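You operate a simulated robot arm through the tools that you are given. There is no shell and no other tool. Be economical: measure what you need, move in short steps, check, and stop when the job is done.

You are at the controls of a simulated robot arm. One attempt, no reset.

TASK
Put the teal bangle and the blue watch in the jewel box and lock it.
Fine: the bangle goes in the bottom, the watch in the tray, the tray on its ledge.

Only the result counts: the job must be done as asked and must still hold three seconds after the hand-in. Knocking over, shifting, dropping, spilling or breaking anything else fails it.

THE ROBOT
A 7-joint arm with a two-finger parallel gripper, fixed in place. Base frame: the origin is at the foot of the arm, x ahead of it, y to its left, z up; the work surface is at about z = 759. Units: mm, rad, N and s.
With the tool pointing down near the work surface it reaches from about 380 to 900 mm from the base axis. Its first joint turns from -2.007 to 2.007 rad. Payload 3.91 kg.
The tool frame sits at the grasp point between the pads (the TCP): z along the fingers, y along the line on which they close. The tips reach 30 mm beyond it. Largest opening 110 mm; finger width 20, thickness 10; the body of the gripper, 48 by 112 mm, starts 55 mm behind the TCP.
Orientation is that of the tool frame in the base frame, as a unit quaternion [w, x, y, z]. With the fingers straight down and closing along the base's y, the tool's x points along the base's -x, its y along +y and its z along -z.

THE INTERFACE
- The arm moves only by the tool step_arm. Its argument "moves" is a list of rows, each a list of 2 entries, a list of its own where there are three numbers: the shift along the base's x, y, z in mm, then the turn, a rotation vector about the base's x, y, z in rad. In form: [[[x, y, z], [wx, wy, wz]], ...]. A call has 1 to 20 rows; each row shifts and turns the commanded pose from where the row before left it. "hand" is the closure in counts, from 0 (fully open) to 255 (shut), set as the call begins (left out, the last holds). A row lasts 0.2 s, in which the tool goes at most 50 mm and 0.15 rad; a call with a longer step from one row to the next is refused whole, and so is a gripper value outside its range. A pose out of reach is approached as far as the arm can. The call stops where the force on the tool passes 40 N (or 10 N more than at its start, if that is more) or the arm is blocked; 0.2 s more then pass. Each finger travels about 153 mm/s and halts on what it meets, pressing with about 34 N; the grip force reading is that of the motor and also rises with nothing between the fingers. The clock runs only during rows and for 0.2 s after the last one: add rows that do not move to give the fingers time. It gives the time, the measured TCP pose, the force on the tool (base axes), the opening and the grip force at its end, in the units of the frame above (readings bear some noise).
- Cameras (640 x 400 px; columns grow to the right, rows downward): "scene" is fixed at [398.6, -512.9, 1357.8]; the picture's right is [0.76, -0.66, 0.00], its down [-0.44, -0.51, -0.74] and it looks along [0.48, 0.56, -0.67] (base axes); focal length 214 px, centre (320, 200). "wrist" rides on the gripper at [-36, 0, -57] in the tool frame; the picture's right is [0.00, -1.00, 0.00], its down [0.97, 0.00, -0.24] and it looks along [0.24, 0.00, 0.97] (tool axes); focal length 218 px, centre (320, 200).
- camera(camera): a new picture of that camera. The clock stands still meanwhile.
- raise_lower(by): slides the trunk up (or, below 0, down) by that many mm; the arm rides with it, the base frame stays. It gives what a move gives, with no picture.
- locate(camera, pixels): for up to 12 pixels [column, row] of the newest picture of that camera ("zoom" is the newest enlarged one), the place [x, y, z] in the base frame of the surface seen there, good to about 2 mm, but the place of the scene camera against the robot may be out by one fixed shift of up to 25 mm in any direction. The clock stands still meanwhile.
- close_up(camera, box): a new picture of the part [left, top, right, bottom] of that camera's present view, enlarged. The clock stands still meanwhile.
- hand_in(): hands the job in; it is judged then, once.

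Work in short steps. Measure before you move; look again where a grasp or a placing could have gone wrong, and mend it. You have 80 turns and 34 pictures in all, those below and enlarged ones among them. Open the gripper and draw the arm clear of the work before you hand the job in, unless the task says otherwise; then end with one line.

The tools are called after "Call:" by a JSON object that holds its "api" and its "payload". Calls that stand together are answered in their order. step_arm: Moves the arm, as the interface text tells. Its arguments: {"type":"object","properties":{"moves":{"type":"array","items":{"type":"array"}},"hand":{"type":"number"}},"required":["moves"]} The other tools are called the same way: raise_lower (by) slides the trunk up or down; camera (camera) takes a picture; locate (camera, pixels) gives the place of the surface under pixels of a picture; close_up (camera, box) takes an enlarged picture of a part of a camera's view; hand_in () hands the job in.

At the start:

```text
t: 0.0
tcp_pos: [550.3, -72.1, 1205.1]
tool_rot: [0.0, 0.0, 1.0, 0.0]
force: [0.6, 0.2, -0.5]
grip_width: 110.0
gripper_force: 0.2
trunk travel left (down, up): [-800.0, 190.0]
```

scene: 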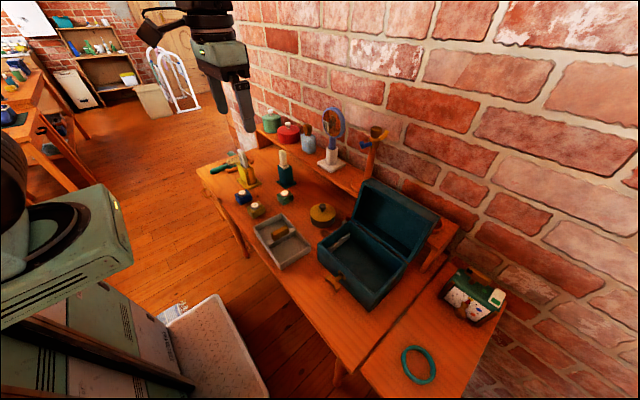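
wrist: 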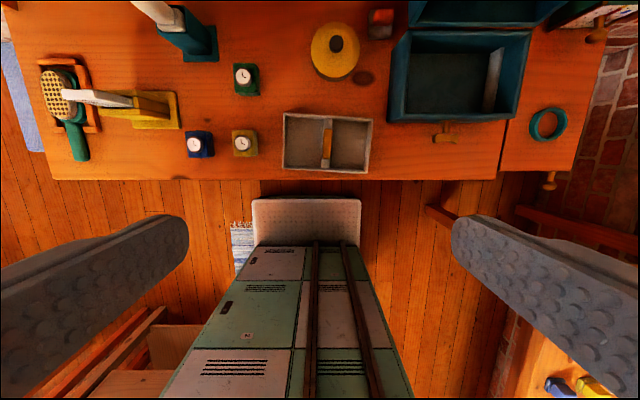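

The wrist view shows the jewel box around (460,75), bangle (548,123), three watches (blue at 198,144), and tray (327,142). I'll enlarge these to see details.

Call:
{"api": "close_up", "payload": {"camera": "wrist", "box": [360, 0, 620, 190]}}

Call:
{"api": "close_up", "payload": {"camera": "scene", "box": [220, 140, 480, 320]}}

Call:
{"api": "locate", "payload": {"camera": "wrist", "pixels": [[548, 110], [548, 138], [534, 123], [562, 124], [194, 145], [327, 142], [286, 114], [370, 120], [366, 170], [284, 167], [395, 120], [512, 120]]}}

```text
2.11 times, centred on (490, 95) of wrist
```

zoom: 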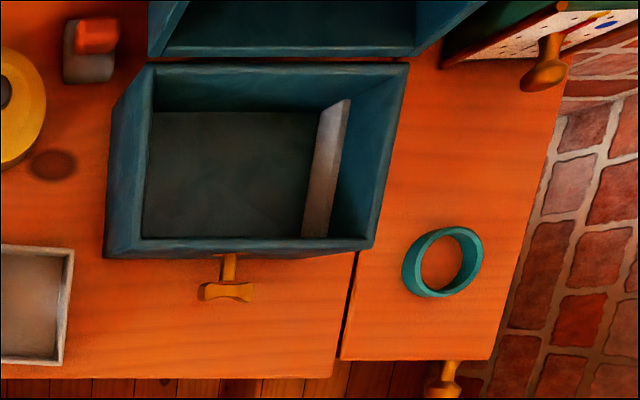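

```text
2.22 times, centred on (350, 230) of scene
```

zoom: 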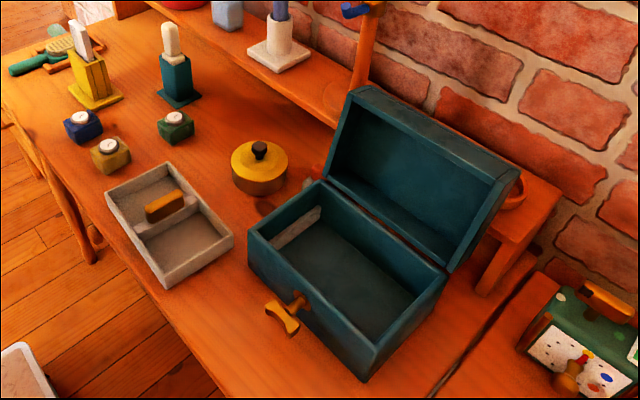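

```text
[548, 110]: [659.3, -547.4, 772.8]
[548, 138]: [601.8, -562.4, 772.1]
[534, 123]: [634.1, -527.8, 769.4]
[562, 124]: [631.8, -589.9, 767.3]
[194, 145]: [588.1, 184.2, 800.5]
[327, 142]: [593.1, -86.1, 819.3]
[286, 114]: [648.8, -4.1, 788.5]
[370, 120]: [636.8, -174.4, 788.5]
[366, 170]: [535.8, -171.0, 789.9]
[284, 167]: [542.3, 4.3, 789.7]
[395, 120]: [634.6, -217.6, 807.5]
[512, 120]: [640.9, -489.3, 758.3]
```

I'll move above the jewel box for a better look at its interior, ledges, latch and lid.

Call:
{"api": "step_arm", "payload": {"moves": [[[20, -45, -10], [0, 0, 0]], [[20, -45, -10], [0, 0, 0]], [[20, -45, -10], [0, 0, 0]], [[20, -45, -10], [0, 0, 0]], [[20, -45, -10], [0, 0, 0]], [[0, -20, 0], [0, 0, 0]], [[0, 0, 0], [0, 0, 0]]]}}

Call:
{"api": "camera", "payload": {"camera": "wrist"}}

```text
refused: row 1 steps farther than a row can; nothing moved
```

```text
29 pictures are left
```

wrist: 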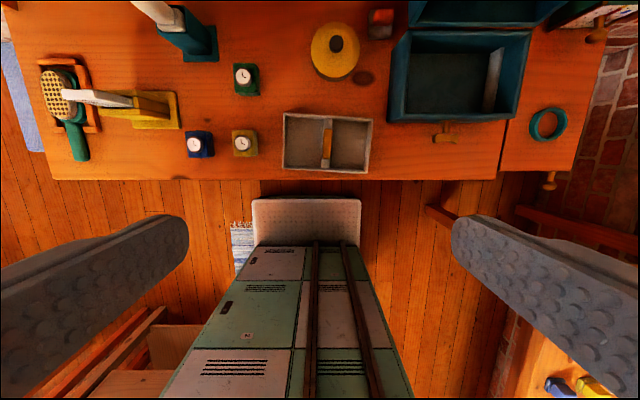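

The step was just over 50 mm; I'll repeat it with smaller steps.

Call:
{"api": "step_arm", "payload": {"moves": [[[16, -40, -8], [0, 0, 0]], [[16, -40, -8], [0, 0, 0]], [[16, -40, -8], [0, 0, 0]], [[16, -40, -8], [0, 0, 0]], [[16, -40, -8], [0, 0, 0]], [[0, -30, 0], [0, 0, 0]], [[0, 0, 0], [0, 0, 0]]]}}

Call:
{"api": "camera", "payload": {"camera": "wrist"}}

```text
t: 1.6
tcp_pos: [630.1, -301.1, 1165.2]
tool_rot: [0.0, 0.0, 1.0, 0.001]
force: [0.5, 0.2, -0.2]
grip_width: 109.9
gripper_force: 0.1
trunk travel left (down, up): [-800.0, 190.0]
```

```text
28 pictures are left
```

wrist: 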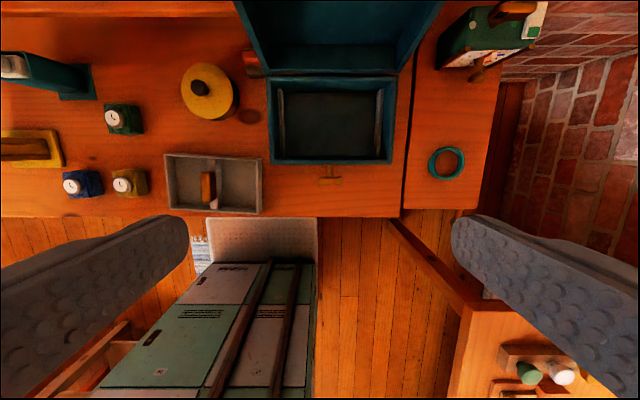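

Both ledges (columns ~281 and ~379) are visible. I'll measure box, ledges, floor, latch, and tray.

Call:
{"api": "close_up", "payload": {"camera": "wrist", "box": [230, 0, 480, 220]}}

Call:
{"api": "locate", "payload": {"camera": "wrist", "pixels": [[270, 120], [394, 120], [276, 120], [389, 120], [332, 162], [332, 79], [330, 120], [281, 120], [379, 120], [328, 182], [318, 182], [339, 182]]}}

Call:
{"api": "locate", "payload": {"camera": "wrist", "pixels": [[447, 147], [447, 177], [429, 162], [465, 162], [166, 155], [262, 159], [260, 212], [169, 208], [208, 186], [190, 186], [240, 190], [76, 185]]}}

```text
1.82 times, centred on (355, 110) of wrist
```

zoom: 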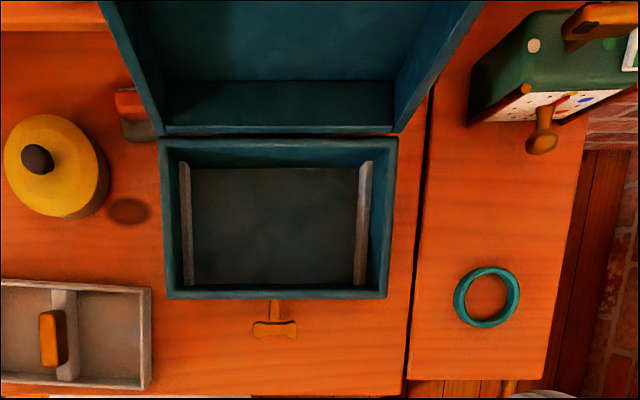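

```text
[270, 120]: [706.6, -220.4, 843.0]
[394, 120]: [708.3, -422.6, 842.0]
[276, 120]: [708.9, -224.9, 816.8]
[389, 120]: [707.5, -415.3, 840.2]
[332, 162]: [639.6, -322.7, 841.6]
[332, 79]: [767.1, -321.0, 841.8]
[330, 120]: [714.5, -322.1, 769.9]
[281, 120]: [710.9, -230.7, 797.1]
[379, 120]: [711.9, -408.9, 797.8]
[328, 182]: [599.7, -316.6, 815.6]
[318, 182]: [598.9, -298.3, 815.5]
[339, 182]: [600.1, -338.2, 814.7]
```

```text
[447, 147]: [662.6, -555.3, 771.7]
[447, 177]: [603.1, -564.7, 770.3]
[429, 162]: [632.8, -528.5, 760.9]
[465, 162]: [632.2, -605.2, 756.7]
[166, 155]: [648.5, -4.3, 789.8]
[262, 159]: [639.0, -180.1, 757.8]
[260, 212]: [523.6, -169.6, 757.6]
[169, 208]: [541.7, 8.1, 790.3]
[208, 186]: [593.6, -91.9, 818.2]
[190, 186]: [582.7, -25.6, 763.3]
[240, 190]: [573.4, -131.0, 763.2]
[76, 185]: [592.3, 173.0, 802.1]
```

Box rim at z≈842, floor 770, ledges 797; inner about y −224…−417, x 644…762. Next I go over the bangle (~633,−560) for a close measurement.

Call:
{"api": "step_arm", "payload": {"moves": [[[2, -45, 0], [0, 0, 0]], [[2, -45, 0], [0, 0, 0]], [[2, -45, 0], [0, 0, 0]], [[2, -45, 0], [0, 0, 0]], [[2, -45, 0], [0, 0, 0]], [[0, -34, 0], [0, 0, 0]], [[0, 0, -45], [0, 0, 0]], [[0, 0, -45], [0, 0, 0]], [[0, 0, -45], [0, 0, 0]], [[0, 0, -45], [0, 0, 0]], [[0, 0, -45], [0, 0, 0]], [[0, 0, 0], [0, 0, 0]]]}}

Call:
{"api": "camera", "payload": {"camera": "wrist"}}

```text
t: 4.2
tcp_pos: [638.9, -559.7, 937.7]
tool_rot: [0.0, 0.001, 1.0, 0.0]
force: [-0.2, -0.5, 0.4]
grip_width: 110.0
gripper_force: 0.0
trunk travel left (down, up): [-800.0, 190.0]
```

```text
26 pictures are left
```

wrist: 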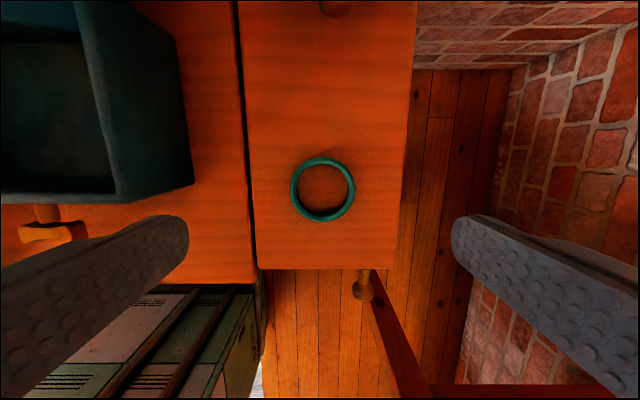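

Bangle is centred near (322,189). I measure its rim.

Call:
{"api": "locate", "payload": {"camera": "wrist", "pixels": [[322, 160], [322, 216], [294, 189], [350, 189], [322, 189], [262, 189], [390, 189], [48, 233], [40, 210], [80, 233], [22, 233], [120, 150]]}}

```text
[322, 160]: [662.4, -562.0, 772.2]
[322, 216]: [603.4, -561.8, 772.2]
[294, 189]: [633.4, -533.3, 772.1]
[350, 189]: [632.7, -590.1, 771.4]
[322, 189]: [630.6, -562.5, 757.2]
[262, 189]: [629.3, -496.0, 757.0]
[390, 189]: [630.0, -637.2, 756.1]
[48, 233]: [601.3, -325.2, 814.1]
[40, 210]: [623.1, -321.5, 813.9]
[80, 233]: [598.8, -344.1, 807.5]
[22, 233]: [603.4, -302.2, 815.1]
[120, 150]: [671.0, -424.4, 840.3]
```

Bangle centre ≈ (633,−562), ~66 mm outer diameter, top at 772. I descend to tips ~3 mm above the table.

Call:
{"api": "step_arm", "payload": {"moves": [[[-3, -1, -45], [0, 0, 0]], [[-3, -1, -45], [0, 0, 0]], [[0, 0, -40], [0, 0, 0]], [[0, 0, -10], [0, 0, 0]], [[0, 0, -5], [0, 0, 0]], [[0, 0, 0], [0, 0, 0]]]}}

Call:
{"api": "step_arm", "payload": {"hand": 255, "moves": [[[0, 0, 0], [0, 0, 0]], [[0, 0, 0], [0, 0, 0]], [[0, 0, 0], [0, 0, 0]], [[0, 0, 0], [0, 0, 0]]]}}

```text
t: 5.6
tcp_pos: [634.4, -563.2, 793.7]
tool_rot: [0.0, 0.0, 1.0, 0.0]
force: [-1.0, -0.4, -0.6]
grip_width: 110.1
gripper_force: 0.1
trunk travel left (down, up): [-800.0, 190.0]
```

```text
t: 6.6
tcp_pos: [635.2, -560.9, 793.9]
tool_rot: [-0.001, -0.001, 1.0, 0.0]
force: [0.0, 0.0, -0.3]
grip_width: 66.1
gripper_force: 33.5
trunk travel left (down, up): [-800.0, 190.0]
```

Gripped at 66 mm. I lift and carry it over the box centre (703,−321).

Call:
{"api": "step_arm", "payload": {"moves": [[[0, 0, 45], [0, 0, 0]], [[0, 0, 45], [0, 0, 0]], [[0, 0, 45], [0, 0, 0]], [[0, 10, 25], [0, 0, 0]], [[12, 45, 0], [0, 0, 0]], [[12, 45, 0], [0, 0, 0]], [[12, 45, 0], [0, 0, 0]], [[12, 45, 0], [0, 0, 0]], [[12, 45, 0], [0, 0, 0]], [[8, 5, 0], [0, 0, 0]], [[0, 0, 0], [0, 0, 0]]]}}

Call:
{"api": "camera", "payload": {"camera": "wrist"}}

```text
t: 9.0
tcp_pos: [702.9, -320.9, 954.3]
tool_rot: [0.0, 0.001, 1.0, 0.0]
force: [0.0, -0.6, 0.4]
grip_width: 0.0
gripper_force: 34.0
trunk travel left (down, up): [-800.0, 190.0]
```

```text
25 pictures are left
```

wrist: 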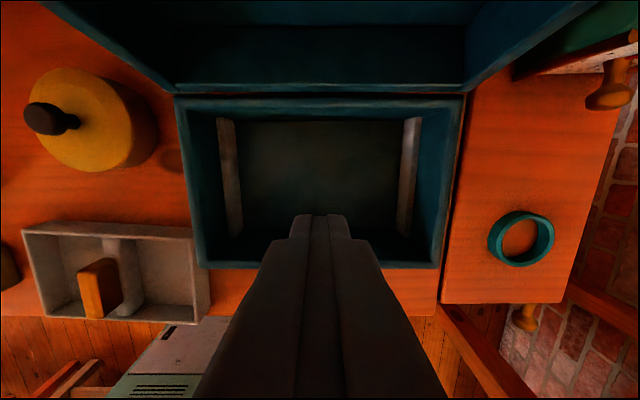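

The bangle slipped out and lies on the side table around (521,238). I measure it, plus box details from here.

Call:
{"api": "locate", "payload": {"camera": "wrist", "pixels": [[521, 214], [521, 260], [491, 240], [551, 238], [228, 150], [408, 150], [222, 150], [414, 150], [236, 180], [402, 180], [300, 150], [320, 84]]}}

Call:
{"api": "locate", "payload": {"camera": "wrist", "pixels": [[179, 99], [462, 98], [202, 264], [437, 263], [191, 103], [449, 104], [211, 257], [430, 256], [320, 98], [320, 104], [175, 90], [470, 80]]}}

Call:
{"api": "close_up", "payload": {"camera": "wrist", "box": [460, 180, 600, 300]}}

```text
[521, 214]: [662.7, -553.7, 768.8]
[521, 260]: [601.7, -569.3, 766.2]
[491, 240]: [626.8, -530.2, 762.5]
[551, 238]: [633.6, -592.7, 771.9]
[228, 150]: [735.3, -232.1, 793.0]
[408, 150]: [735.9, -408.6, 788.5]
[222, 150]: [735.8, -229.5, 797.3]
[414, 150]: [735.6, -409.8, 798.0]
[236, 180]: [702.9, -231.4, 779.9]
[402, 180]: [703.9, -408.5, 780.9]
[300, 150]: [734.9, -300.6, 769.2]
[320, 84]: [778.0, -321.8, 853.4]
```

```text
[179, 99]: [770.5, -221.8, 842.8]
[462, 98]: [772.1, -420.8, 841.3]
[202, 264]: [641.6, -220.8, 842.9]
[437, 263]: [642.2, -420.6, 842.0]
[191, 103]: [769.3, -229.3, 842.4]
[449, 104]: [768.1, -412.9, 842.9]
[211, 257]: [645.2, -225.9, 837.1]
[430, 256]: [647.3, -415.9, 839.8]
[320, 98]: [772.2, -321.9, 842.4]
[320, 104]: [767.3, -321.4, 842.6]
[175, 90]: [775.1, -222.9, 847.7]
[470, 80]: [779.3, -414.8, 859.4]
```

```text
3.33 times, centred on (530, 240) of wrist
```

zoom: 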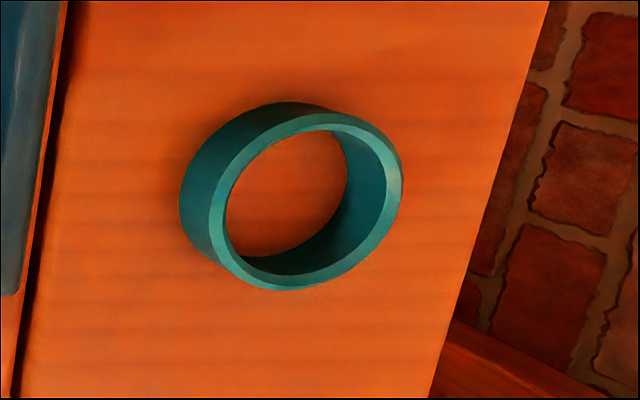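

It slipped right at the lift, still at about (633,−562). I return open, go a few mm lower this time, and lift slowly.

Call:
{"api": "step_arm", "payload": {"hand": 0, "moves": [[[-12, -45, 0], [0, 0, 0]], [[-12, -45, 0], [0, 0, 0]], [[-12, -45, 0], [0, 0, 0]], [[-12, -45, 0], [0, 0, 0]], [[-12, -45, 0], [0, 0, 0]], [[-10, -16, 0], [0, 0, 0]], [[0, 0, -45], [0, 0, 0]], [[0, 0, -45], [0, 0, 0]], [[0, 0, -45], [0, 0, 0]], [[0, 0, -20], [0, 0, 0]], [[0, 0, -5], [0, 0, 0]], [[0, 0, -4], [0, 0, 0]], [[0, 0, 0], [0, 0, 0]]]}}

Call:
{"api": "step_arm", "payload": {"hand": 255, "moves": [[[0, 0, 0], [0, 0, 0]], [[0, 0, 0], [0, 0, 0]], [[0, 0, 0], [0, 0, 0]], [[0, 0, 0], [0, 0, 0]], [[0, 0, 1], [0, 0, 0]], [[0, 0, 2], [0, 0, 0]], [[0, 0, 3], [0, 0, 0]], [[0, 0, 4], [0, 0, 0]], [[0, 0, 0], [0, 0, 0]], [[0, 0, 0], [0, 0, 0]]]}}

```text
t: 11.8
tcp_pos: [632.4, -563.5, 790.4]
tool_rot: [0.0, 0.0, 1.0, -0.001]
force: [0.5, 0.0, -1.1]
grip_width: 110.0
gripper_force: 0.0
trunk travel left (down, up): [-800.0, 190.0]
```

```text
t: 14.0
tcp_pos: [632.9, -564.4, 799.7]
tool_rot: [0.0, 0.0, 1.0, 0.0]
force: [-0.6, 1.0, -1.6]
grip_width: 65.9
gripper_force: 34.0
trunk travel left (down, up): [-800.0, 190.0]
```

Held at 65.9 after a 10 mm lift. I raise gently further and check.

Call:
{"api": "step_arm", "payload": {"moves": [[[0, 0, 5], [0, 0, 0]], [[0, 0, 8], [0, 0, 0]], [[0, 0, 12], [0, 0, 0]], [[0, 0, 16], [0, 0, 0]], [[0, 0, 20], [0, 0, 0]], [[0, 0, 20], [0, 0, 0]], [[0, 0, 20], [0, 0, 0]], [[0, 0, 20], [0, 0, 0]], [[0, 0, 12], [0, 0, 0]], [[0, 0, 6], [0, 0, 0]], [[0, 0, 0], [0, 0, 0]]]}}

```text
t: 16.4
tcp_pos: [632.2, -564.4, 939.1]
tool_rot: [0.0, 0.0, 1.0, 0.001]
force: [0.7, -0.4, 0.1]
grip_width: 65.8
gripper_force: 34.3
trunk travel left (down, up): [-800.0, 190.0]
```

Still held at 65.8. I carry it smoothly to (706,−321).

Call:
{"api": "step_arm", "payload": {"moves": [[[2, 5, 0], [0, 0, 0]], [[3, 12, 0], [0, 0, 0]], [[6, 20, 0], [0, 0, 0]], [[7, 22, 0], [0, 0, 0]], [[7, 22, 0], [0, 0, 0]], [[7, 22, 0], [0, 0, 0]], [[7, 22, 0], [0, 0, 0]], [[7, 22, 0], [0, 0, 0]], [[7, 22, 0], [0, 0, 0]], [[7, 22, 0], [0, 0, 0]], [[6, 20, 0], [0, 0, 0]], [[4, 16, 0], [0, 0, 0]], [[2, 10, 0], [0, 0, 0]], [[1, 4, 0], [0, 0, 0]], [[1, 2, 0], [0, 0, 0]], [[0, 0, 0], [0, 0, 0]]]}}

Call:
{"api": "camera", "payload": {"camera": "wrist"}}

```text
t: 19.8
tcp_pos: [706.2, -320.8, 940.3]
tool_rot: [0.0, 0.0, 1.0, 0.0]
force: [0.5, 0.0, 0.0]
grip_width: 65.8
gripper_force: 34.1
trunk travel left (down, up): [-800.0, 190.0]
```

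```text
23 pictures are left
```

wrist: 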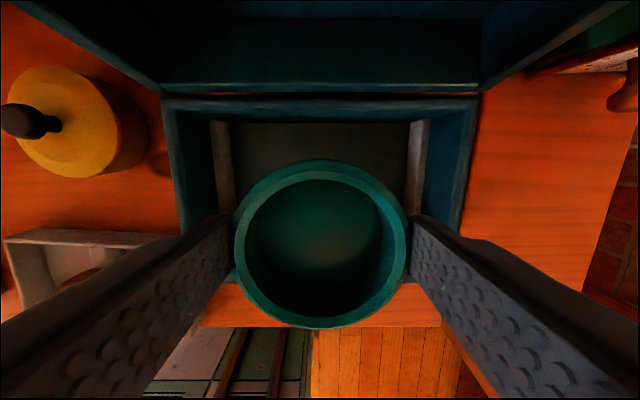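

The bangle is held level. I lower it into the box to just above the floor.

Call:
{"api": "step_arm", "payload": {"moves": [[[0, 0, -10], [0, 0, 0]], [[0, 0, -20], [0, 0, 0]], [[0, 0, -25], [0, 0, 0]], [[0, 0, -25], [0, 0, 0]], [[0, 0, -25], [0, 0, 0]], [[0, 0, -15], [0, 0, 0]], [[0, 0, -10], [0, 0, 0]], [[0, 0, -5], [0, 0, 0]], [[0, 0, -2], [0, 0, 0]], [[0, 0, 0], [0, 0, 0]]]}}

```text
t: 22.0
tcp_pos: [706.0, -319.8, 802.2]
tool_rot: [0.0, -0.001, 1.0, 0.0]
force: [-0.2, 0.8, -0.1]
grip_width: 66.1
gripper_force: 34.4
trunk travel left (down, up): [-800.0, 190.0]
```

Near the floor; release and rise.

Call:
{"api": "step_arm", "payload": {"hand": 0, "moves": [[[0, 0, 0], [0, 0, 0]], [[0, 0, 0], [0, 0, 0]], [[0, 0, 0], [0, 0, 0]], [[0, 0, 10], [0, 0, 0]], [[0, 0, 40], [0, 0, 0]], [[0, 0, 45], [0, 0, 0]], [[0, 0, 45], [0, 0, 0]], [[0, 0, 30], [0, 0, 0]], [[0, 0, 0], [0, 0, 0]]]}}

Call:
{"api": "camera", "payload": {"camera": "wrist"}}

```text
t: 24.0
tcp_pos: [706.6, -322.2, 972.8]
tool_rot: [0.0, 0.0, 1.0, 0.0]
force: [0.1, -0.9, 0.2]
grip_width: 109.9
gripper_force: 0.1
trunk travel left (down, up): [-800.0, 190.0]
```

```text
22 pictures are left
```

wrist: 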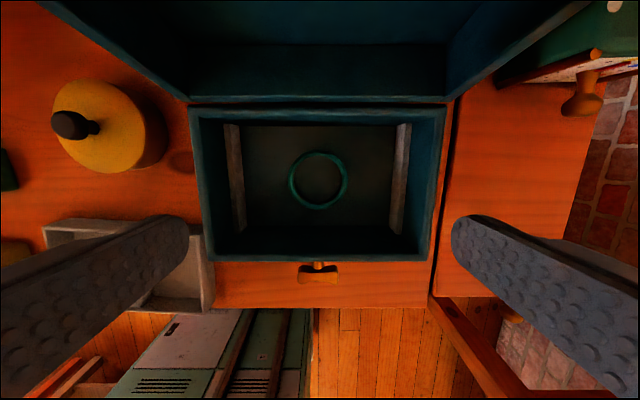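

The bangle lies flat on the bottom. I check ledge locations precisely from this view, then move above the tray.

Call:
{"api": "locate", "payload": {"camera": "wrist", "pixels": [[225, 140], [228, 140], [233, 140], [238, 140], [395, 140], [400, 140], [405, 140], [409, 140], [232, 126], [238, 228], [401, 126], [394, 232]]}}

Call:
{"api": "step_arm", "payload": {"moves": [[[-15, 45, 0], [0, 0, 0]], [[-15, 45, 0], [0, 0, 0]], [[-15, 45, 0], [0, 0, 0]], [[-15, 45, 0], [0, 0, 0]], [[-15, 45, 0], [0, 0, 0]], [[-15, 12, -30], [0, 0, 0]], [[0, 0, 0], [0, 0, 0]]]}}

Call:
{"api": "camera", "payload": {"camera": "wrist"}}

```text
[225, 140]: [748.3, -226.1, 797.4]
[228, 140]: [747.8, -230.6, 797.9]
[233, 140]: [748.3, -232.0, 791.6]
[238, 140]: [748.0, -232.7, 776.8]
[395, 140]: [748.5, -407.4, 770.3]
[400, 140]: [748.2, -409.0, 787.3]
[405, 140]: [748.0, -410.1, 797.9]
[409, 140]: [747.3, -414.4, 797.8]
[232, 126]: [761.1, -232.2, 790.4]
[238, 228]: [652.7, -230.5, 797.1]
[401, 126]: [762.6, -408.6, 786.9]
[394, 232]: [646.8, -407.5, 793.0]
```

```text
t: 25.6
tcp_pos: [615.4, -81.5, 943.9]
tool_rot: [0.0, 0.0, 1.0, -0.001]
force: [-0.4, 0.4, -0.2]
grip_width: 110.0
gripper_force: 0.0
trunk travel left (down, up): [-800.0, 190.0]
```

```text
21 pictures are left
```

wrist: 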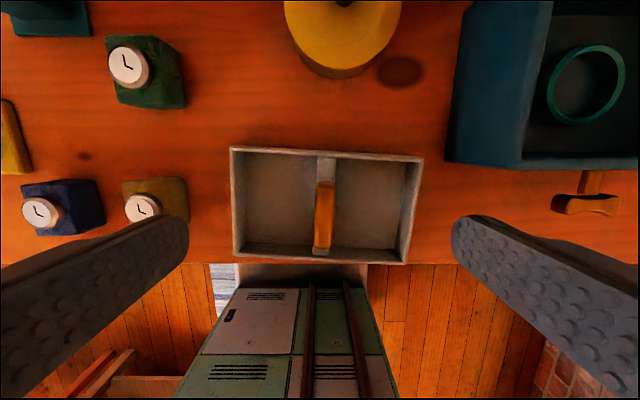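

Tray corners at (231,148), (423,156), (404,264), (234,257); handle from (325,182) to (321,252). Measuring them.

Call:
{"api": "locate", "payload": {"camera": "wrist", "pixels": [[233, 150], [420, 159], [403, 261], [236, 255], [327, 155], [320, 259], [326, 184], [321, 246], [316, 215], [332, 215], [280, 200], [370, 200]]}}

Call:
{"api": "close_up", "payload": {"camera": "wrist", "box": [220, 140, 430, 270]}}

```text
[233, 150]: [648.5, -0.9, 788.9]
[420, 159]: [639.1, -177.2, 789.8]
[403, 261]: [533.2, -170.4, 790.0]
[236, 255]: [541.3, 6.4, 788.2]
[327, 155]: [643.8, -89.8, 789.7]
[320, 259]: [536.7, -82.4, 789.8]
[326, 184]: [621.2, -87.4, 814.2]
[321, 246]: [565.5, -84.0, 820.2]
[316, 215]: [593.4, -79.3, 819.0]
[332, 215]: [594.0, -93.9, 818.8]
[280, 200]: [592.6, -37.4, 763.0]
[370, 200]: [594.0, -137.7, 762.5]
```

```text
3.05 times, centred on (325, 205) of wrist
```

zoom: 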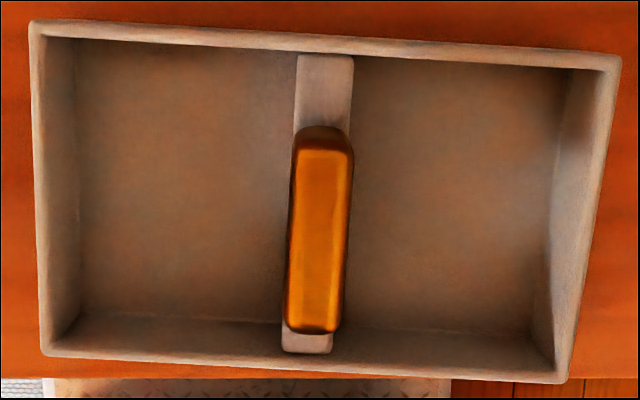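

Tray yaw ≈ −0.056 rad, centre ≈ (591,−86), handle ~15 mm wide, top 819. I check the divider height before gripping.

Call:
{"api": "locate", "payload": {"camera": "zoom", "pixels": [[325, 75], [325, 100], [307, 343], [322, 132], [312, 322], [293, 230], [348, 230], [320, 230], [40, 200], [595, 200], [90, 200], [540, 200]]}}

```text
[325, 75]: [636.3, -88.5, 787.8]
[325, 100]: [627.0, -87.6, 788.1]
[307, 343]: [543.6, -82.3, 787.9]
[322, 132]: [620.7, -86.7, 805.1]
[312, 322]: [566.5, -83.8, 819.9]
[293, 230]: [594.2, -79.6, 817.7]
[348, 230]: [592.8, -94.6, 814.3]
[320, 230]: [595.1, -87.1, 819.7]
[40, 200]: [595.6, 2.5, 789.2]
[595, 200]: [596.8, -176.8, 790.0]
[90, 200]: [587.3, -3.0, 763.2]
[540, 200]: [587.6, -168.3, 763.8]
```

Divider top 788, handle 788–819. I go to (592,−87,821), yaw −0.056, and grip.

Call:
{"api": "step_arm", "payload": {"moves": [[[-12, -3, -30], [0, 0, -0.03]], [[-11.4, -2.5, -30], [0, 0, -0.026]], [[0, 0, -35], [0, 0, 0]], [[0, 0, -20], [0, 0, 0]], [[0, 0, -8], [0, 0, 0]], [[0, 0, 0], [0, 0, 0]], [[0, 0, 0], [0, 0, 0]]]}}

Call:
{"api": "step_arm", "payload": {"hand": 255, "moves": [[[0, 0, 0], [0, 0, 0]], [[0, 0, 0], [0, 0, 0]], [[0, 0, 0], [0, 0, 0]], [[0, 0, 0], [0, 0, 0]], [[0, 0, 0], [0, 0, 0]], [[0, 0, 2], [0, 0, 0]], [[0, 0, 3], [0, 0, 0]], [[0, 0, 5], [0, 0, 0]], [[0, 0, 5], [0, 0, 0]], [[0, 0, 0], [0, 0, 0]]]}}

```text
t: 27.2
tcp_pos: [594.9, -90.1, 818.8]
tool_rot: [-0.001, 0.028, 1.0, 0.0]
force: [0.4, -0.6, 0.1]
grip_width: 110.0
gripper_force: 0.0
trunk travel left (down, up): [-800.0, 190.0]
```

```text
t: 29.4
tcp_pos: [592.9, -88.5, 835.0]
tool_rot: [-0.001, 0.028, 1.0, 0.0]
force: [-0.5, 0.1, -1.6]
grip_width: 17.8
gripper_force: 33.8
trunk travel left (down, up): [-800.0, 190.0]
```

Tray held (17.8 mm). I lift 110 mm, straighten yaw, and carry over the box slowly.

Call:
{"api": "step_arm", "payload": {"moves": [[[0, 0, 10], [0, 0, 0]], [[0, 0, 20], [0, 0, 0.014]], [[0, 0, 25], [0, 0, 0.014]], [[0, 0, 25], [0, 0, 0.014]], [[0, 0, 20], [0, 0, 0.014]], [[0, 0, 10], [0, 0, 0]], [[3, -8, 0], [0, 0, 0]], [[8, -16, 0], [0, 0, 0]], [[11, -22, 0], [0, 0, 0]], [[11, -22, 0], [0, 0, 0]], [[11, -22, 0], [0, 0, 0]], [[11, -22, 0], [0, 0, 0]], [[11, -22, 0], [0, 0, 0]], [[11, -22, 0], [0, 0, 0]], [[11, -22, 0], [0, 0, 0]], [[11, -22, 0], [0, 0, 0]], [[8, -16, 0], [0, 0, 0]], [[5, -10, 0], [0, 0, 0]], [[1.4, -4.7, 0], [0, 0, 0]], [[0, 0, 0], [0, 0, 0]]]}}

Call:
{"api": "camera", "payload": {"camera": "wrist"}}

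Call:
{"api": "close_up", "payload": {"camera": "scene", "box": [220, 120, 480, 320]}}

```text
t: 33.6
tcp_pos: [708.3, -319.5, 943.6]
tool_rot: [0.001, 0.001, 1.0, 0.0]
force: [0.2, 0.3, -0.6]
grip_width: 17.7
gripper_force: 34.6
trunk travel left (down, up): [-800.0, 190.0]
```

```text
19 pictures are left
```

wrist: 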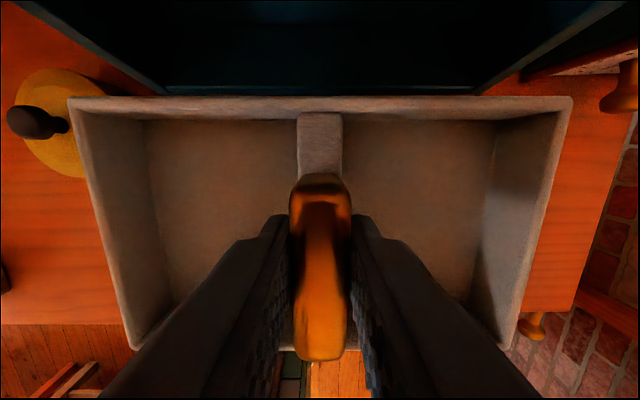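

```text
2.00 times, centred on (350, 220) of scene
```

zoom: 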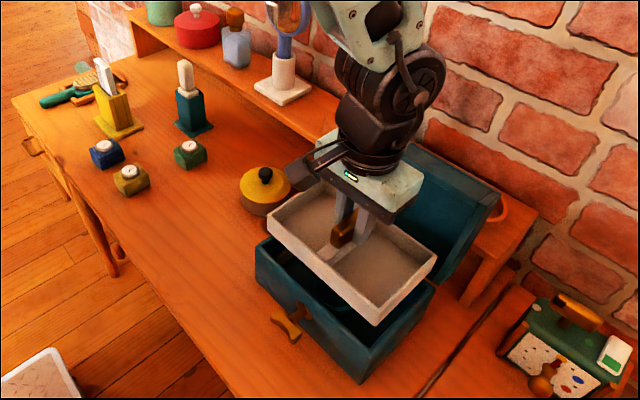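

The tray hangs level above the box. I measure its rim edges for exact centring.

Call:
{"api": "locate", "payload": {"camera": "wrist", "pixels": [[72, 101], [569, 101], [84, 104], [556, 104], [320, 100], [320, 107], [130, 344], [504, 341], [93, 180], [546, 180], [99, 180], [541, 180]]}}

```text
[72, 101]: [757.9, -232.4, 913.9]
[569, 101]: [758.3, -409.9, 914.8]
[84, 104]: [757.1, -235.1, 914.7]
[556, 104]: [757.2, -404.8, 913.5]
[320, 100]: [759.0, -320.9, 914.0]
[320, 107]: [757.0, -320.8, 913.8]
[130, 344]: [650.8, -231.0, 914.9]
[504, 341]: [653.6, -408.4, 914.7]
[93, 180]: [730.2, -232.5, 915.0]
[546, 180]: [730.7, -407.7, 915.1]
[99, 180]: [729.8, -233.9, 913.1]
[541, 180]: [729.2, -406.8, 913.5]
```

I scan pixels across the left and right outer edges for the exact tray width and centre.

Call:
{"api": "locate", "payload": {"camera": "wrist", "pixels": [[86, 180], [88, 180], [89, 180], [90, 180], [91, 180], [92, 180], [547, 180], [548, 180], [549, 180], [550, 180], [552, 180], [554, 180]]}}

Call:
{"api": "locate", "payload": {"camera": "wrist", "pixels": [[200, 93], [200, 95], [200, 96], [200, 97], [200, 98], [450, 93], [450, 95], [450, 96], [450, 97], [150, 352], [150, 349], [150, 346]]}}

```text
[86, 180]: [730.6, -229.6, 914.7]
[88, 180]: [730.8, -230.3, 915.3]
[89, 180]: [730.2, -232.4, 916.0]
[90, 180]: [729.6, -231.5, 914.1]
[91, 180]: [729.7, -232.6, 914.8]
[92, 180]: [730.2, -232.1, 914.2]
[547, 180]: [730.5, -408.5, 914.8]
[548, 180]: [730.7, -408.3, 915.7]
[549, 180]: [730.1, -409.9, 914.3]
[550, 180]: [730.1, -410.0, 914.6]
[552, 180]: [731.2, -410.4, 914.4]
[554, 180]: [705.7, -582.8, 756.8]
```

```text
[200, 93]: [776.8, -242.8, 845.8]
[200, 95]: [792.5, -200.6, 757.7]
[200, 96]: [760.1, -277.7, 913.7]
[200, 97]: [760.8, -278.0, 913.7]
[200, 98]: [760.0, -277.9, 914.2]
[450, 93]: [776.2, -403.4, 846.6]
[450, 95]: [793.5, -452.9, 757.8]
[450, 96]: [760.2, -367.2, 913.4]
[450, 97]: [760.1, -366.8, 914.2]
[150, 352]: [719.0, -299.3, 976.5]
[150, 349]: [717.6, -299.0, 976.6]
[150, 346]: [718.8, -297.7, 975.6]
```

Tray spans y ≈ −229…−411 (centre −320), x ≈ 649…760.5. I nudge +1.5 in x and lower toward the ledges (contact expected at TCP ≈ 857.5).

Call:
{"api": "step_arm", "payload": {"moves": [[[1.5, -0.5, -10], [0, 0, 0]], [[0, 0, -15], [0, 0, 0]], [[0, 0, -15], [0, 0, 0]], [[0, 0, -10], [0, 0, 0]], [[0, 0, -10], [0, 0, 0]], [[0, 0, -10], [0, 0, 0]], [[0, 0, -6], [0, 0, 0]], [[0, 0, -4], [0, 0, 0]], [[0, 0, -2], [0, 0, 0]], [[0, 0, 0], [0, 0, 0]]]}}

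Call:
{"api": "camera", "payload": {"camera": "wrist"}}

```text
t: 35.8
tcp_pos: [707.5, -320.4, 861.0]
tool_rot: [0.0, 0.0, 1.0, -0.001]
force: [0.2, -0.2, -2.0]
grip_width: 17.8
gripper_force: 34.1
trunk travel left (down, up): [-800.0, 190.0]
```

```text
17 pictures are left
```

wrist: 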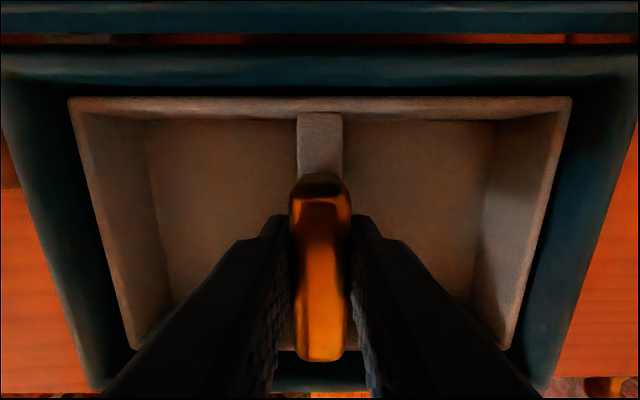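

The tray is inside with even gaps. I creep the last few millimetres.

Call:
{"api": "step_arm", "payload": {"moves": [[[0, 0, -1], [0, 0, 0]], [[0, 0, -1], [0, 0, 0]], [[0, 0, -1], [0, 0, 0]], [[0, 0, -1], [0, 0, 0]], [[0, 0, 0], [0, 0, 0]]]}}

```text
t: 37.0
tcp_pos: [707.5, -319.7, 859.2]
tool_rot: [0.0, 0.001, 1.0, -0.001]
force: [-3.2, -1.4, 12.7]
grip_width: 17.7
gripper_force: 33.9
trunk travel left (down, up): [-800.0, 190.0]
```

12.7 N upward: seated on the ledges. Release and rise.

Call:
{"api": "step_arm", "payload": {"hand": 60, "moves": [[[0, 0, 1], [0, 0, 0]], [[0, 0, 0], [0, 0, 0]], [[0, 0, 0], [0, 0, 0]], [[0, 0, 20], [0, 0, 0]], [[0, 0, 40], [0, 0, 0]], [[0, 0, 45], [0, 0, 0]], [[0, 0, 15], [0, 0, 0]], [[0, 0, 0], [0, 0, 0]]]}}

Call:
{"api": "camera", "payload": {"camera": "wrist"}}

```text
t: 38.8
tcp_pos: [708.2, -318.6, 979.7]
tool_rot: [0.0, 0.0, 1.0, -0.001]
force: [-0.3, 0.0, 0.3]
grip_width: 84.2
gripper_force: 0.1
trunk travel left (down, up): [-800.0, 190.0]
```

```text
16 pictures are left
```

wrist: 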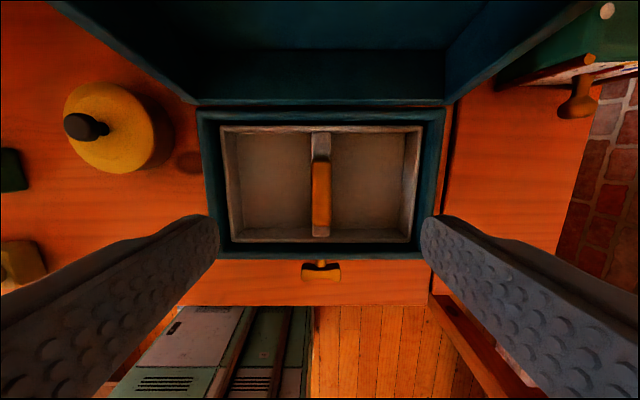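

The tray sits in the box. I verify its rim heights at four corners and re-measure the compartments and latch.

Call:
{"api": "locate", "payload": {"camera": "wrist", "pixels": [[224, 129], [419, 129], [408, 239], [232, 238], [321, 160], [260, 180], [370, 180], [321, 273], [308, 273], [334, 273], [321, 263], [480, 20]]}}

Call:
{"api": "step_arm", "payload": {"hand": 0, "moves": [[[-16, 45, 0], [0, 0, 0]], [[-16, 45, 0], [0, 0, 0]], [[-16, 45, 0], [0, 0, 0]], [[-16, 45, 0], [0, 0, 0]], [[-16, 45, 0], [0, 0, 0]], [[-16, 45, 0], [0, 0, 0]], [[0, 45, 0], [0, 0, 0]], [[0, 45, 0], [0, 0, 0]], [[0, 45, 0], [0, 0, 0]], [[0, 45, 0], [0, 0, 0]], [[0, 45, -30], [0, 0, 0]], [[0, 10, -30], [0, 0, 0]], [[0, 0, 0], [0, 0, 0]]]}}

Call:
{"api": "camera", "payload": {"camera": "wrist"}}

```text
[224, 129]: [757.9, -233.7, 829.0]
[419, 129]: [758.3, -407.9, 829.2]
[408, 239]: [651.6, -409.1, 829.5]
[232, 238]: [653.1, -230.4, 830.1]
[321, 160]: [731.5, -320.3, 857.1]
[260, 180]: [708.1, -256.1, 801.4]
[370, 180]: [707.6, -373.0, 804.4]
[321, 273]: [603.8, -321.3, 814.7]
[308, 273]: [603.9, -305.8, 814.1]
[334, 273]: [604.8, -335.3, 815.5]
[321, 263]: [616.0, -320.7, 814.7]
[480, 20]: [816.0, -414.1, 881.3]
```

```text
refused: row 11 steps farther than a row can; nothing moved
```

```text
15 pictures are left
```

wrist: 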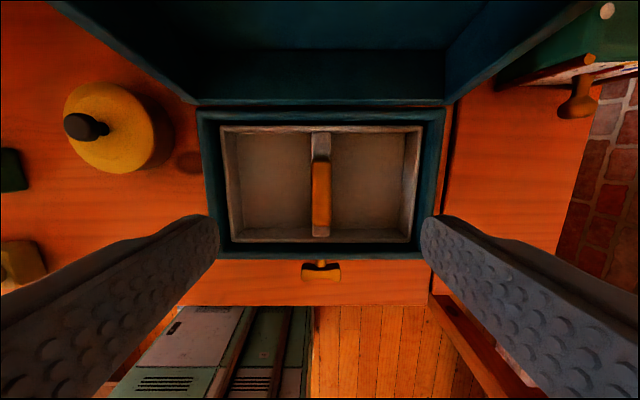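

Tray rim is level (829–830). A row was too long; I repeat the move to the blue watch (≈588,178) with shorter steps.

Call:
{"api": "step_arm", "payload": {"hand": 0, "moves": [[[-16, 45, 0], [0, 0, 0]], [[-16, 45, 0], [0, 0, 0]], [[-16, 45, 0], [0, 0, 0]], [[-16, 45, 0], [0, 0, 0]], [[-16, 45, 0], [0, 0, 0]], [[-16, 45, 0], [0, 0, 0]], [[0, 45, 0], [0, 0, 0]], [[0, 45, 0], [0, 0, 0]], [[0, 45, 0], [0, 0, 0]], [[0, 45, 0], [0, 0, 0]], [[0, 45, 0], [0, 0, 0]], [[0, 10, -30], [0, 0, 0]], [[0, 0, -25], [0, 0, 0]], [[0, 0, 0], [0, 0, 0]]]}}

Call:
{"api": "camera", "payload": {"camera": "wrist"}}

```text
t: 41.8
tcp_pos: [613.0, 185.1, 924.0]
tool_rot: [0.0, 0.0, 1.0, 0.0]
force: [0.3, 0.4, 0.1]
grip_width: 109.9
gripper_force: 0.0
trunk travel left (down, up): [-800.0, 190.0]
```

```text
14 pictures are left
```

wrist: 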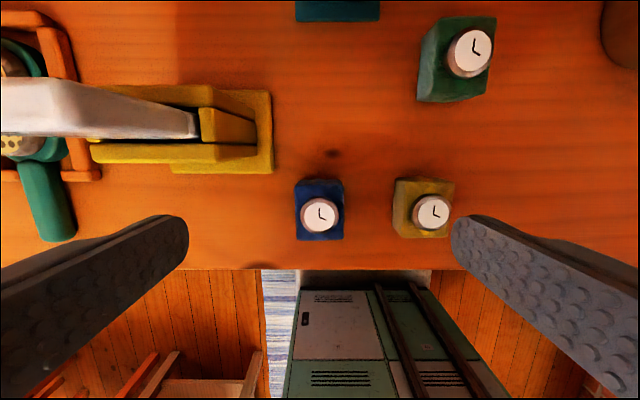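

Blue watch at (320,210); yellow neighbour begins near column 393. Measuring.

Call:
{"api": "locate", "payload": {"camera": "wrist", "pixels": [[298, 183], [341, 183], [342, 237], [298, 239], [320, 186], [319, 215], [304, 215], [336, 215], [319, 199], [319, 232], [396, 183], [396, 232]]}}

Call:
{"api": "close_up", "payload": {"camera": "wrist", "box": [270, 165, 470, 275]}}

```text
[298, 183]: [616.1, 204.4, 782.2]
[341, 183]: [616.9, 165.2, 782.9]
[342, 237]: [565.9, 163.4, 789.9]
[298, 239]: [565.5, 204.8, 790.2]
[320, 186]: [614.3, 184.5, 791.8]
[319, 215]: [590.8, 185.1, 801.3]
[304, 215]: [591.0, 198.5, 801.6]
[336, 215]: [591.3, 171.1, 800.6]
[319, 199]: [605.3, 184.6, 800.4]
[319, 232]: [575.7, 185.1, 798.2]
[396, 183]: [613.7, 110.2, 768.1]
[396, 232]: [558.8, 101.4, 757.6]
```

```text
3.20 times, centred on (370, 220) of wrist
```

zoom: 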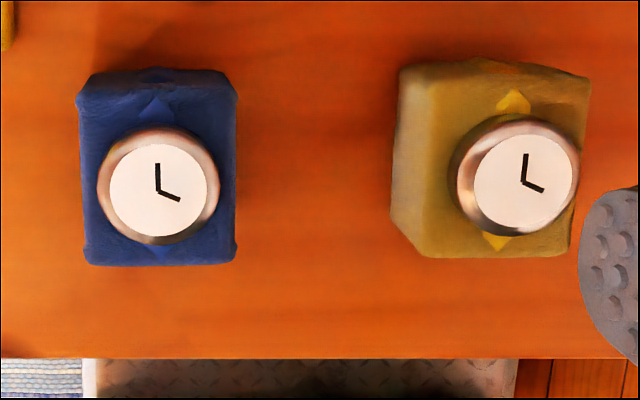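

Watch block ≈ x 564–618, y 163–206, top 790, dial 801; centre (591,185). I descend with ~84 mm opening and grip along y.

Call:
{"api": "step_arm", "payload": {"hand": 60, "moves": [[[-11, 0.5, -20], [0, 0, 0]], [[-10.5, 0, -30], [0, 0, 0]], [[0, 0, -35], [0, 0, 0]], [[0, 0, -25], [0, 0, 0]], [[0, 0, -12], [0, 0, 0]], [[0, 0, -5], [0, 0, 0]], [[0, 0, 0], [0, 0, 0]]]}}

Call:
{"api": "step_arm", "payload": {"hand": 255, "moves": [[[0, 0, 0], [0, 0, 0]], [[0, 0, 0], [0, 0, 0]], [[0, 0, 0], [0, 0, 0]], [[0, 0, 0], [0, 0, 0]], [[0, 0, 2], [0, 0, 0]], [[0, 0, 3], [0, 0, 0]], [[0, 0, 5], [0, 0, 0]], [[0, 0, 0], [0, 0, 0]], [[0, 0, 0], [0, 0, 0]]]}}

```text
t: 43.4
tcp_pos: [589.6, 186.4, 797.1]
tool_rot: [0.0, 0.0, 1.0, 0.0]
force: [0.2, -0.2, -0.3]
grip_width: 84.1
gripper_force: 0.0
trunk travel left (down, up): [-800.0, 190.0]
```

```text
t: 45.4
tcp_pos: [590.7, 185.3, 807.7]
tool_rot: [0.0, 0.0, 1.0, 0.0]
force: [-0.6, -0.2, -0.3]
grip_width: 45.2
gripper_force: 33.6
trunk travel left (down, up): [-800.0, 190.0]
```

Held at 45.2 mm. Lift and carry toward the left compartment (706,−273).

Call:
{"api": "step_arm", "payload": {"moves": [[[0, 0, 10], [0, 0, 0]], [[0, 0, 20], [0, 0, 0]], [[0, 0, 30], [0, 0, 0]], [[0, 0, 35], [0, 0, 0]], [[0, 0, 30], [0, 0, 0]], [[0, 0, 15], [0, 0, 0]], [[2, -8, 0], [0, 0, 0]], [[5, -18, 0], [0, 0, 0]], [[7, -28, 0], [0, 0, 0]], [[8, -32, 0], [0, 0, 0]], [[8, -32, 0], [0, 0, 0]], [[8, -32, 0], [0, 0, 0]], [[8, -32, 0], [0, 0, 0]], [[8, -32, 0], [0, 0, 0]], [[8, -32, 0], [0, 0, 0]], [[8, -32, 0], [0, 0, 0]], [[8, -32, 0], [0, 0, 0]], [[8, -32, 0], [0, 0, 0]], [[8, -32, 0], [0, 0, 0]], [[8, -32, 0], [0, 0, 0]]]}}

Call:
{"api": "step_arm", "payload": {"moves": [[[7, -28, 0], [0, 0, 0]], [[4, -15, 0], [0, 0, 0]], [[2, -6, 0], [0, 0, 0]], [[0.5, -2.5, 0], [0, 0, 0]], [[0, 0, 0], [0, 0, 0]]]}}

Call:
{"api": "camera", "payload": {"camera": "wrist"}}

```text
t: 49.6
tcp_pos: [692.3, -221.3, 946.5]
tool_rot: [0.0, -0.001, 1.0, -0.001]
force: [0.4, -0.2, -0.8]
grip_width: 45.4
gripper_force: 33.9
trunk travel left (down, up): [-800.0, 190.0]
```

```text
t: 50.8
tcp_pos: [706.3, -272.3, 946.0]
tool_rot: [0.0, 0.0, 1.0, 0.0]
force: [1.5, -1.0, -1.2]
grip_width: 45.2
gripper_force: 34.1
trunk travel left (down, up): [-800.0, 190.0]
```

```text
12 pictures are left
```

wrist: 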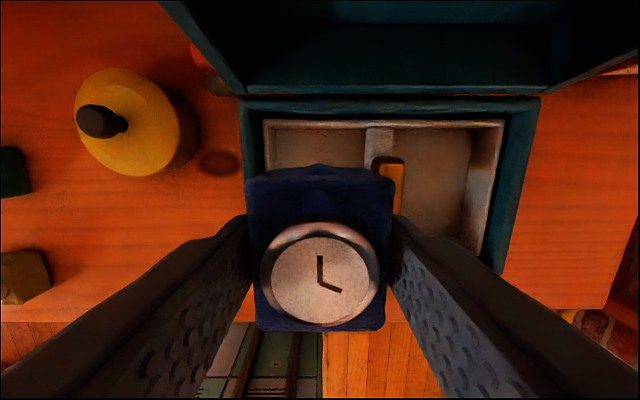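

Watch held upright. I measure the compartment walls from this view before lowering.

Call:
{"api": "locate", "payload": {"camera": "wrist", "pixels": [[266, 140], [270, 140], [274, 140], [278, 140], [363, 140], [365, 140], [367, 140], [370, 140], [320, 125], [320, 150], [385, 165], [373, 180]]}}

```text
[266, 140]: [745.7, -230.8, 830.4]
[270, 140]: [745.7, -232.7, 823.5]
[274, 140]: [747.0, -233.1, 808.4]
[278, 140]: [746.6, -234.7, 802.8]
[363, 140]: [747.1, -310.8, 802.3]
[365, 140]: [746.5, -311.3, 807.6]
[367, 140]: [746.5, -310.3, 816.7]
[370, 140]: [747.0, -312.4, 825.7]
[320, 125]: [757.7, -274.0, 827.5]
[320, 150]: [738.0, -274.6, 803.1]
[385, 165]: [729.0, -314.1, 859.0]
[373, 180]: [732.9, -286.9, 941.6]
```

Compartment spans −233.5…−311 (centre −272.3), matching the TCP. Lowering.

Call:
{"api": "step_arm", "payload": {"moves": [[[0, 0, -15], [0, 0, 0]], [[0, 0, -25], [0, 0, 0]], [[0, 0, -25], [0, 0, 0]], [[0, 0, -15], [0, 0, 0]], [[0, 0, -10], [0, 0, 0]], [[0, 0, -8], [0, 0, 0]], [[0, 0, -4], [0, 0, 0]], [[0, 0, -2], [0, 0, 0]], [[0, 0, 0], [0, 0, 0]]]}}

Call:
{"api": "step_arm", "payload": {"moves": [[[0, 0, -1], [0, 0, 0]], [[0, 0, -1], [0, 0, 0]], [[0, 0, 0], [0, 0, 0]]]}}

```text
t: 52.8
tcp_pos: [705.2, -271.2, 843.6]
tool_rot: [0.001, -0.001, 1.0, 0.0]
force: [0.4, 0.1, -0.7]
grip_width: 45.0
gripper_force: 33.8
trunk travel left (down, up): [-800.0, 190.0]
```

```text
t: 53.6
tcp_pos: [705.0, -272.1, 842.5]
tool_rot: [0.001, 0.0, 1.0, 0.001]
force: [-1.2, 0.5, 8.4]
grip_width: 45.0
gripper_force: 33.7
trunk travel left (down, up): [-800.0, 190.0]
```

Contact (8.4 N). I open slightly to ~53 mm and rise.

Call:
{"api": "step_arm", "payload": {"hand": 132, "moves": [[[0, 0, 0], [0, 0, 0]], [[0, 0, 0], [0, 0, 0]], [[0, 0, 5], [0, 0, 0]], [[0, 0, 20], [0, 0, 0]], [[0, 0, 40], [0, 0, 0]], [[0, 0, 45], [0, 0, 0]], [[-20, -20, 40], [0, 0, 0]], [[-30, -28, 25], [0, 0, 0]], [[-40, 0, 25], [0, 0, 0]], [[0, 0, 0], [0, 0, 0]]]}}

Call:
{"api": "camera", "payload": {"camera": "wrist"}}

Call:
{"api": "close_up", "payload": {"camera": "scene", "box": [280, 150, 480, 320]}}

```text
t: 55.8
tcp_pos: [613.9, -320.1, 1040.6]
tool_rot: [0.0, 0.0, 1.0, 0.0]
force: [0.6, -0.4, 0.3]
grip_width: 52.9
gripper_force: 0.2
trunk travel left (down, up): [-800.0, 190.0]
```

```text
11 pictures are left
```

wrist: 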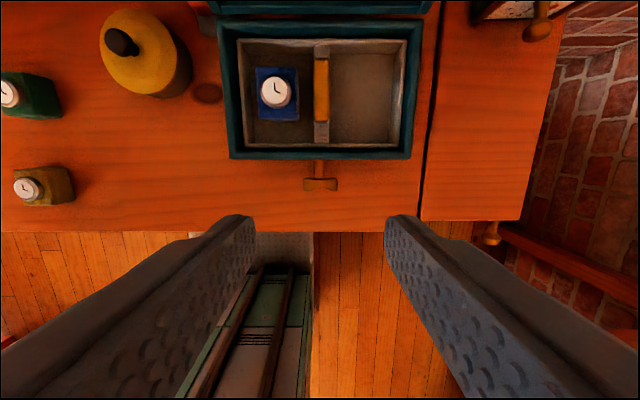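

```text
2.35 times, centred on (380, 235) of scene
```

zoom: 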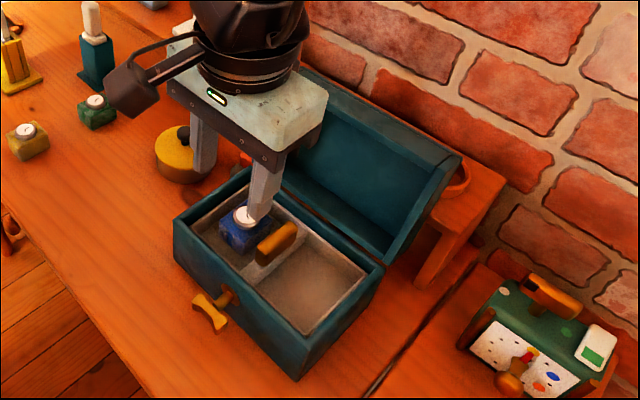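

Watch is in the tray. Now I measure the lid from the scene zoom, calibrating with known box points.

Call:
{"api": "locate", "payload": {"camera": "zoom", "pixels": [[176, 220], [301, 338], [381, 271], [385, 259], [440, 175], [460, 160], [448, 152], [380, 110], [330, 80], [430, 160], [400, 222], [360, 190]]}}

Call:
{"api": "locate", "payload": {"camera": "zoom", "pixels": [[270, 248], [245, 215], [210, 312], [227, 294], [196, 300], [222, 328], [462, 178], [470, 182], [500, 190], [440, 250], [455, 152], [300, 64]]}}

```text
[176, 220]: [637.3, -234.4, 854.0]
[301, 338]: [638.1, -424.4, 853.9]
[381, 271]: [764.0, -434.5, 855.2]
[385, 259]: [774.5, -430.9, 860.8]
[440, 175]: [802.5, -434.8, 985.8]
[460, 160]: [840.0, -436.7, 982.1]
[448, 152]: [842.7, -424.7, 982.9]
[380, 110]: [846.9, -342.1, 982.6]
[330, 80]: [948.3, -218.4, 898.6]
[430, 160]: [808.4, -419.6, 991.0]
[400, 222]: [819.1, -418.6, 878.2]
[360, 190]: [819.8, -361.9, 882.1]
```

```text
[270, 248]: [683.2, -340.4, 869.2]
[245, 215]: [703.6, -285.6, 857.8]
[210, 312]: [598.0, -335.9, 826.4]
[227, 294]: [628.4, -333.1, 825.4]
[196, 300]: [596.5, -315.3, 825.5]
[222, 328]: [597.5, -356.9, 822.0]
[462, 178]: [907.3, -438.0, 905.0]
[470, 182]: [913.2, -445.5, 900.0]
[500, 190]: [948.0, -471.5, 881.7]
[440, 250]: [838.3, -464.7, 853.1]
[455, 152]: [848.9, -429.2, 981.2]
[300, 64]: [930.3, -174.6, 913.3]
```

Corrected for the scene shift: lid rim runs from about (778,849) to (806,974), outer top corner ≈ (846,966), open ~104°. I raise the trunk and look from above to see what's behind the lid.

Call:
{"api": "raise_lower", "payload": {"by": 140}}

Call:
{"api": "step_arm", "payload": {"hand": 255, "moves": [[[35, 14, 0], [0, 0, 0]], [[35, 14, 0], [0, 0, 0]], [[35, 14, 0], [0, 0, 0]], [[35, 14, 0], [0, 0, 0]], [[35, 14, 0], [0, 0, 0]], [[0, 0, 0], [0, 0, 0]]]}}

Call:
{"api": "camera", "payload": {"camera": "wrist"}}

```text
t: 57.5
tcp_pos: [614.7, -321.2, 1180.6]
tool_rot: [-0.001, 0.0, 1.0, 0.0]
force: [-0.9, 0.4, 0.9]
grip_width: 53.1
gripper_force: 0.0
trunk travel left (down, up): [-940.0, 50.0]
```

```text
t: 58.9
tcp_pos: [790.7, -250.9, 1180.9]
tool_rot: [0.0, 0.001, 1.0, 0.0]
force: [-0.1, 0.3, 0.2]
grip_width: 0.0
gripper_force: 34.3
trunk travel left (down, up): [-940.0, 50.0]
```

```text
9 pictures are left
```

wrist: 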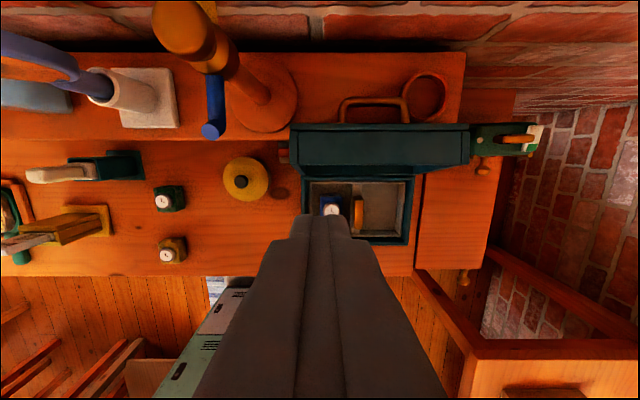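

Behind the lid there's a loop at (375,103), a ring dish (425,95), and the hook stand (240,80). I measure these.

Call:
{"api": "locate", "payload": {"camera": "wrist", "pixels": [[293, 127], [468, 127], [293, 160], [468, 162], [380, 126], [380, 162], [375, 101], [343, 113], [405, 113], [425, 75], [215, 125], [185, 30]]}}

Call:
{"api": "locate", "payload": {"camera": "wrist", "pixels": [[380, 145], [380, 170], [320, 126], [450, 126], [210, 80], [250, 95], [270, 110], [330, 100], [300, 110], [445, 100], [285, 157], [330, 60]]}}

```text
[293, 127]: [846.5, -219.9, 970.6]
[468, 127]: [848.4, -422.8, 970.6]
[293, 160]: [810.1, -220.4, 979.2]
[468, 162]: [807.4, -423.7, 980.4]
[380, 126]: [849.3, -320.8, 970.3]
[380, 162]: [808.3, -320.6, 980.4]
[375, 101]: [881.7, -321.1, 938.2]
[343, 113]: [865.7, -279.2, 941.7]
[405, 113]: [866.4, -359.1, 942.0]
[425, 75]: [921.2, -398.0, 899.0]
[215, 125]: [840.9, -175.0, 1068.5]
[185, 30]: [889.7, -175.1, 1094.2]
```

```text
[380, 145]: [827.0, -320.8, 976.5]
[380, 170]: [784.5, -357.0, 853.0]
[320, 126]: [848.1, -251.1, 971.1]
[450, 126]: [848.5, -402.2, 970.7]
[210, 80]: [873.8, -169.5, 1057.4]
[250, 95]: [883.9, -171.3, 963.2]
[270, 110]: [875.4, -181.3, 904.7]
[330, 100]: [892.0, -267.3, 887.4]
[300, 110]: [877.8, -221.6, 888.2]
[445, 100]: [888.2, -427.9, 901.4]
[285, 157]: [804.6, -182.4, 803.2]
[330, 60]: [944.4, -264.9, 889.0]
```

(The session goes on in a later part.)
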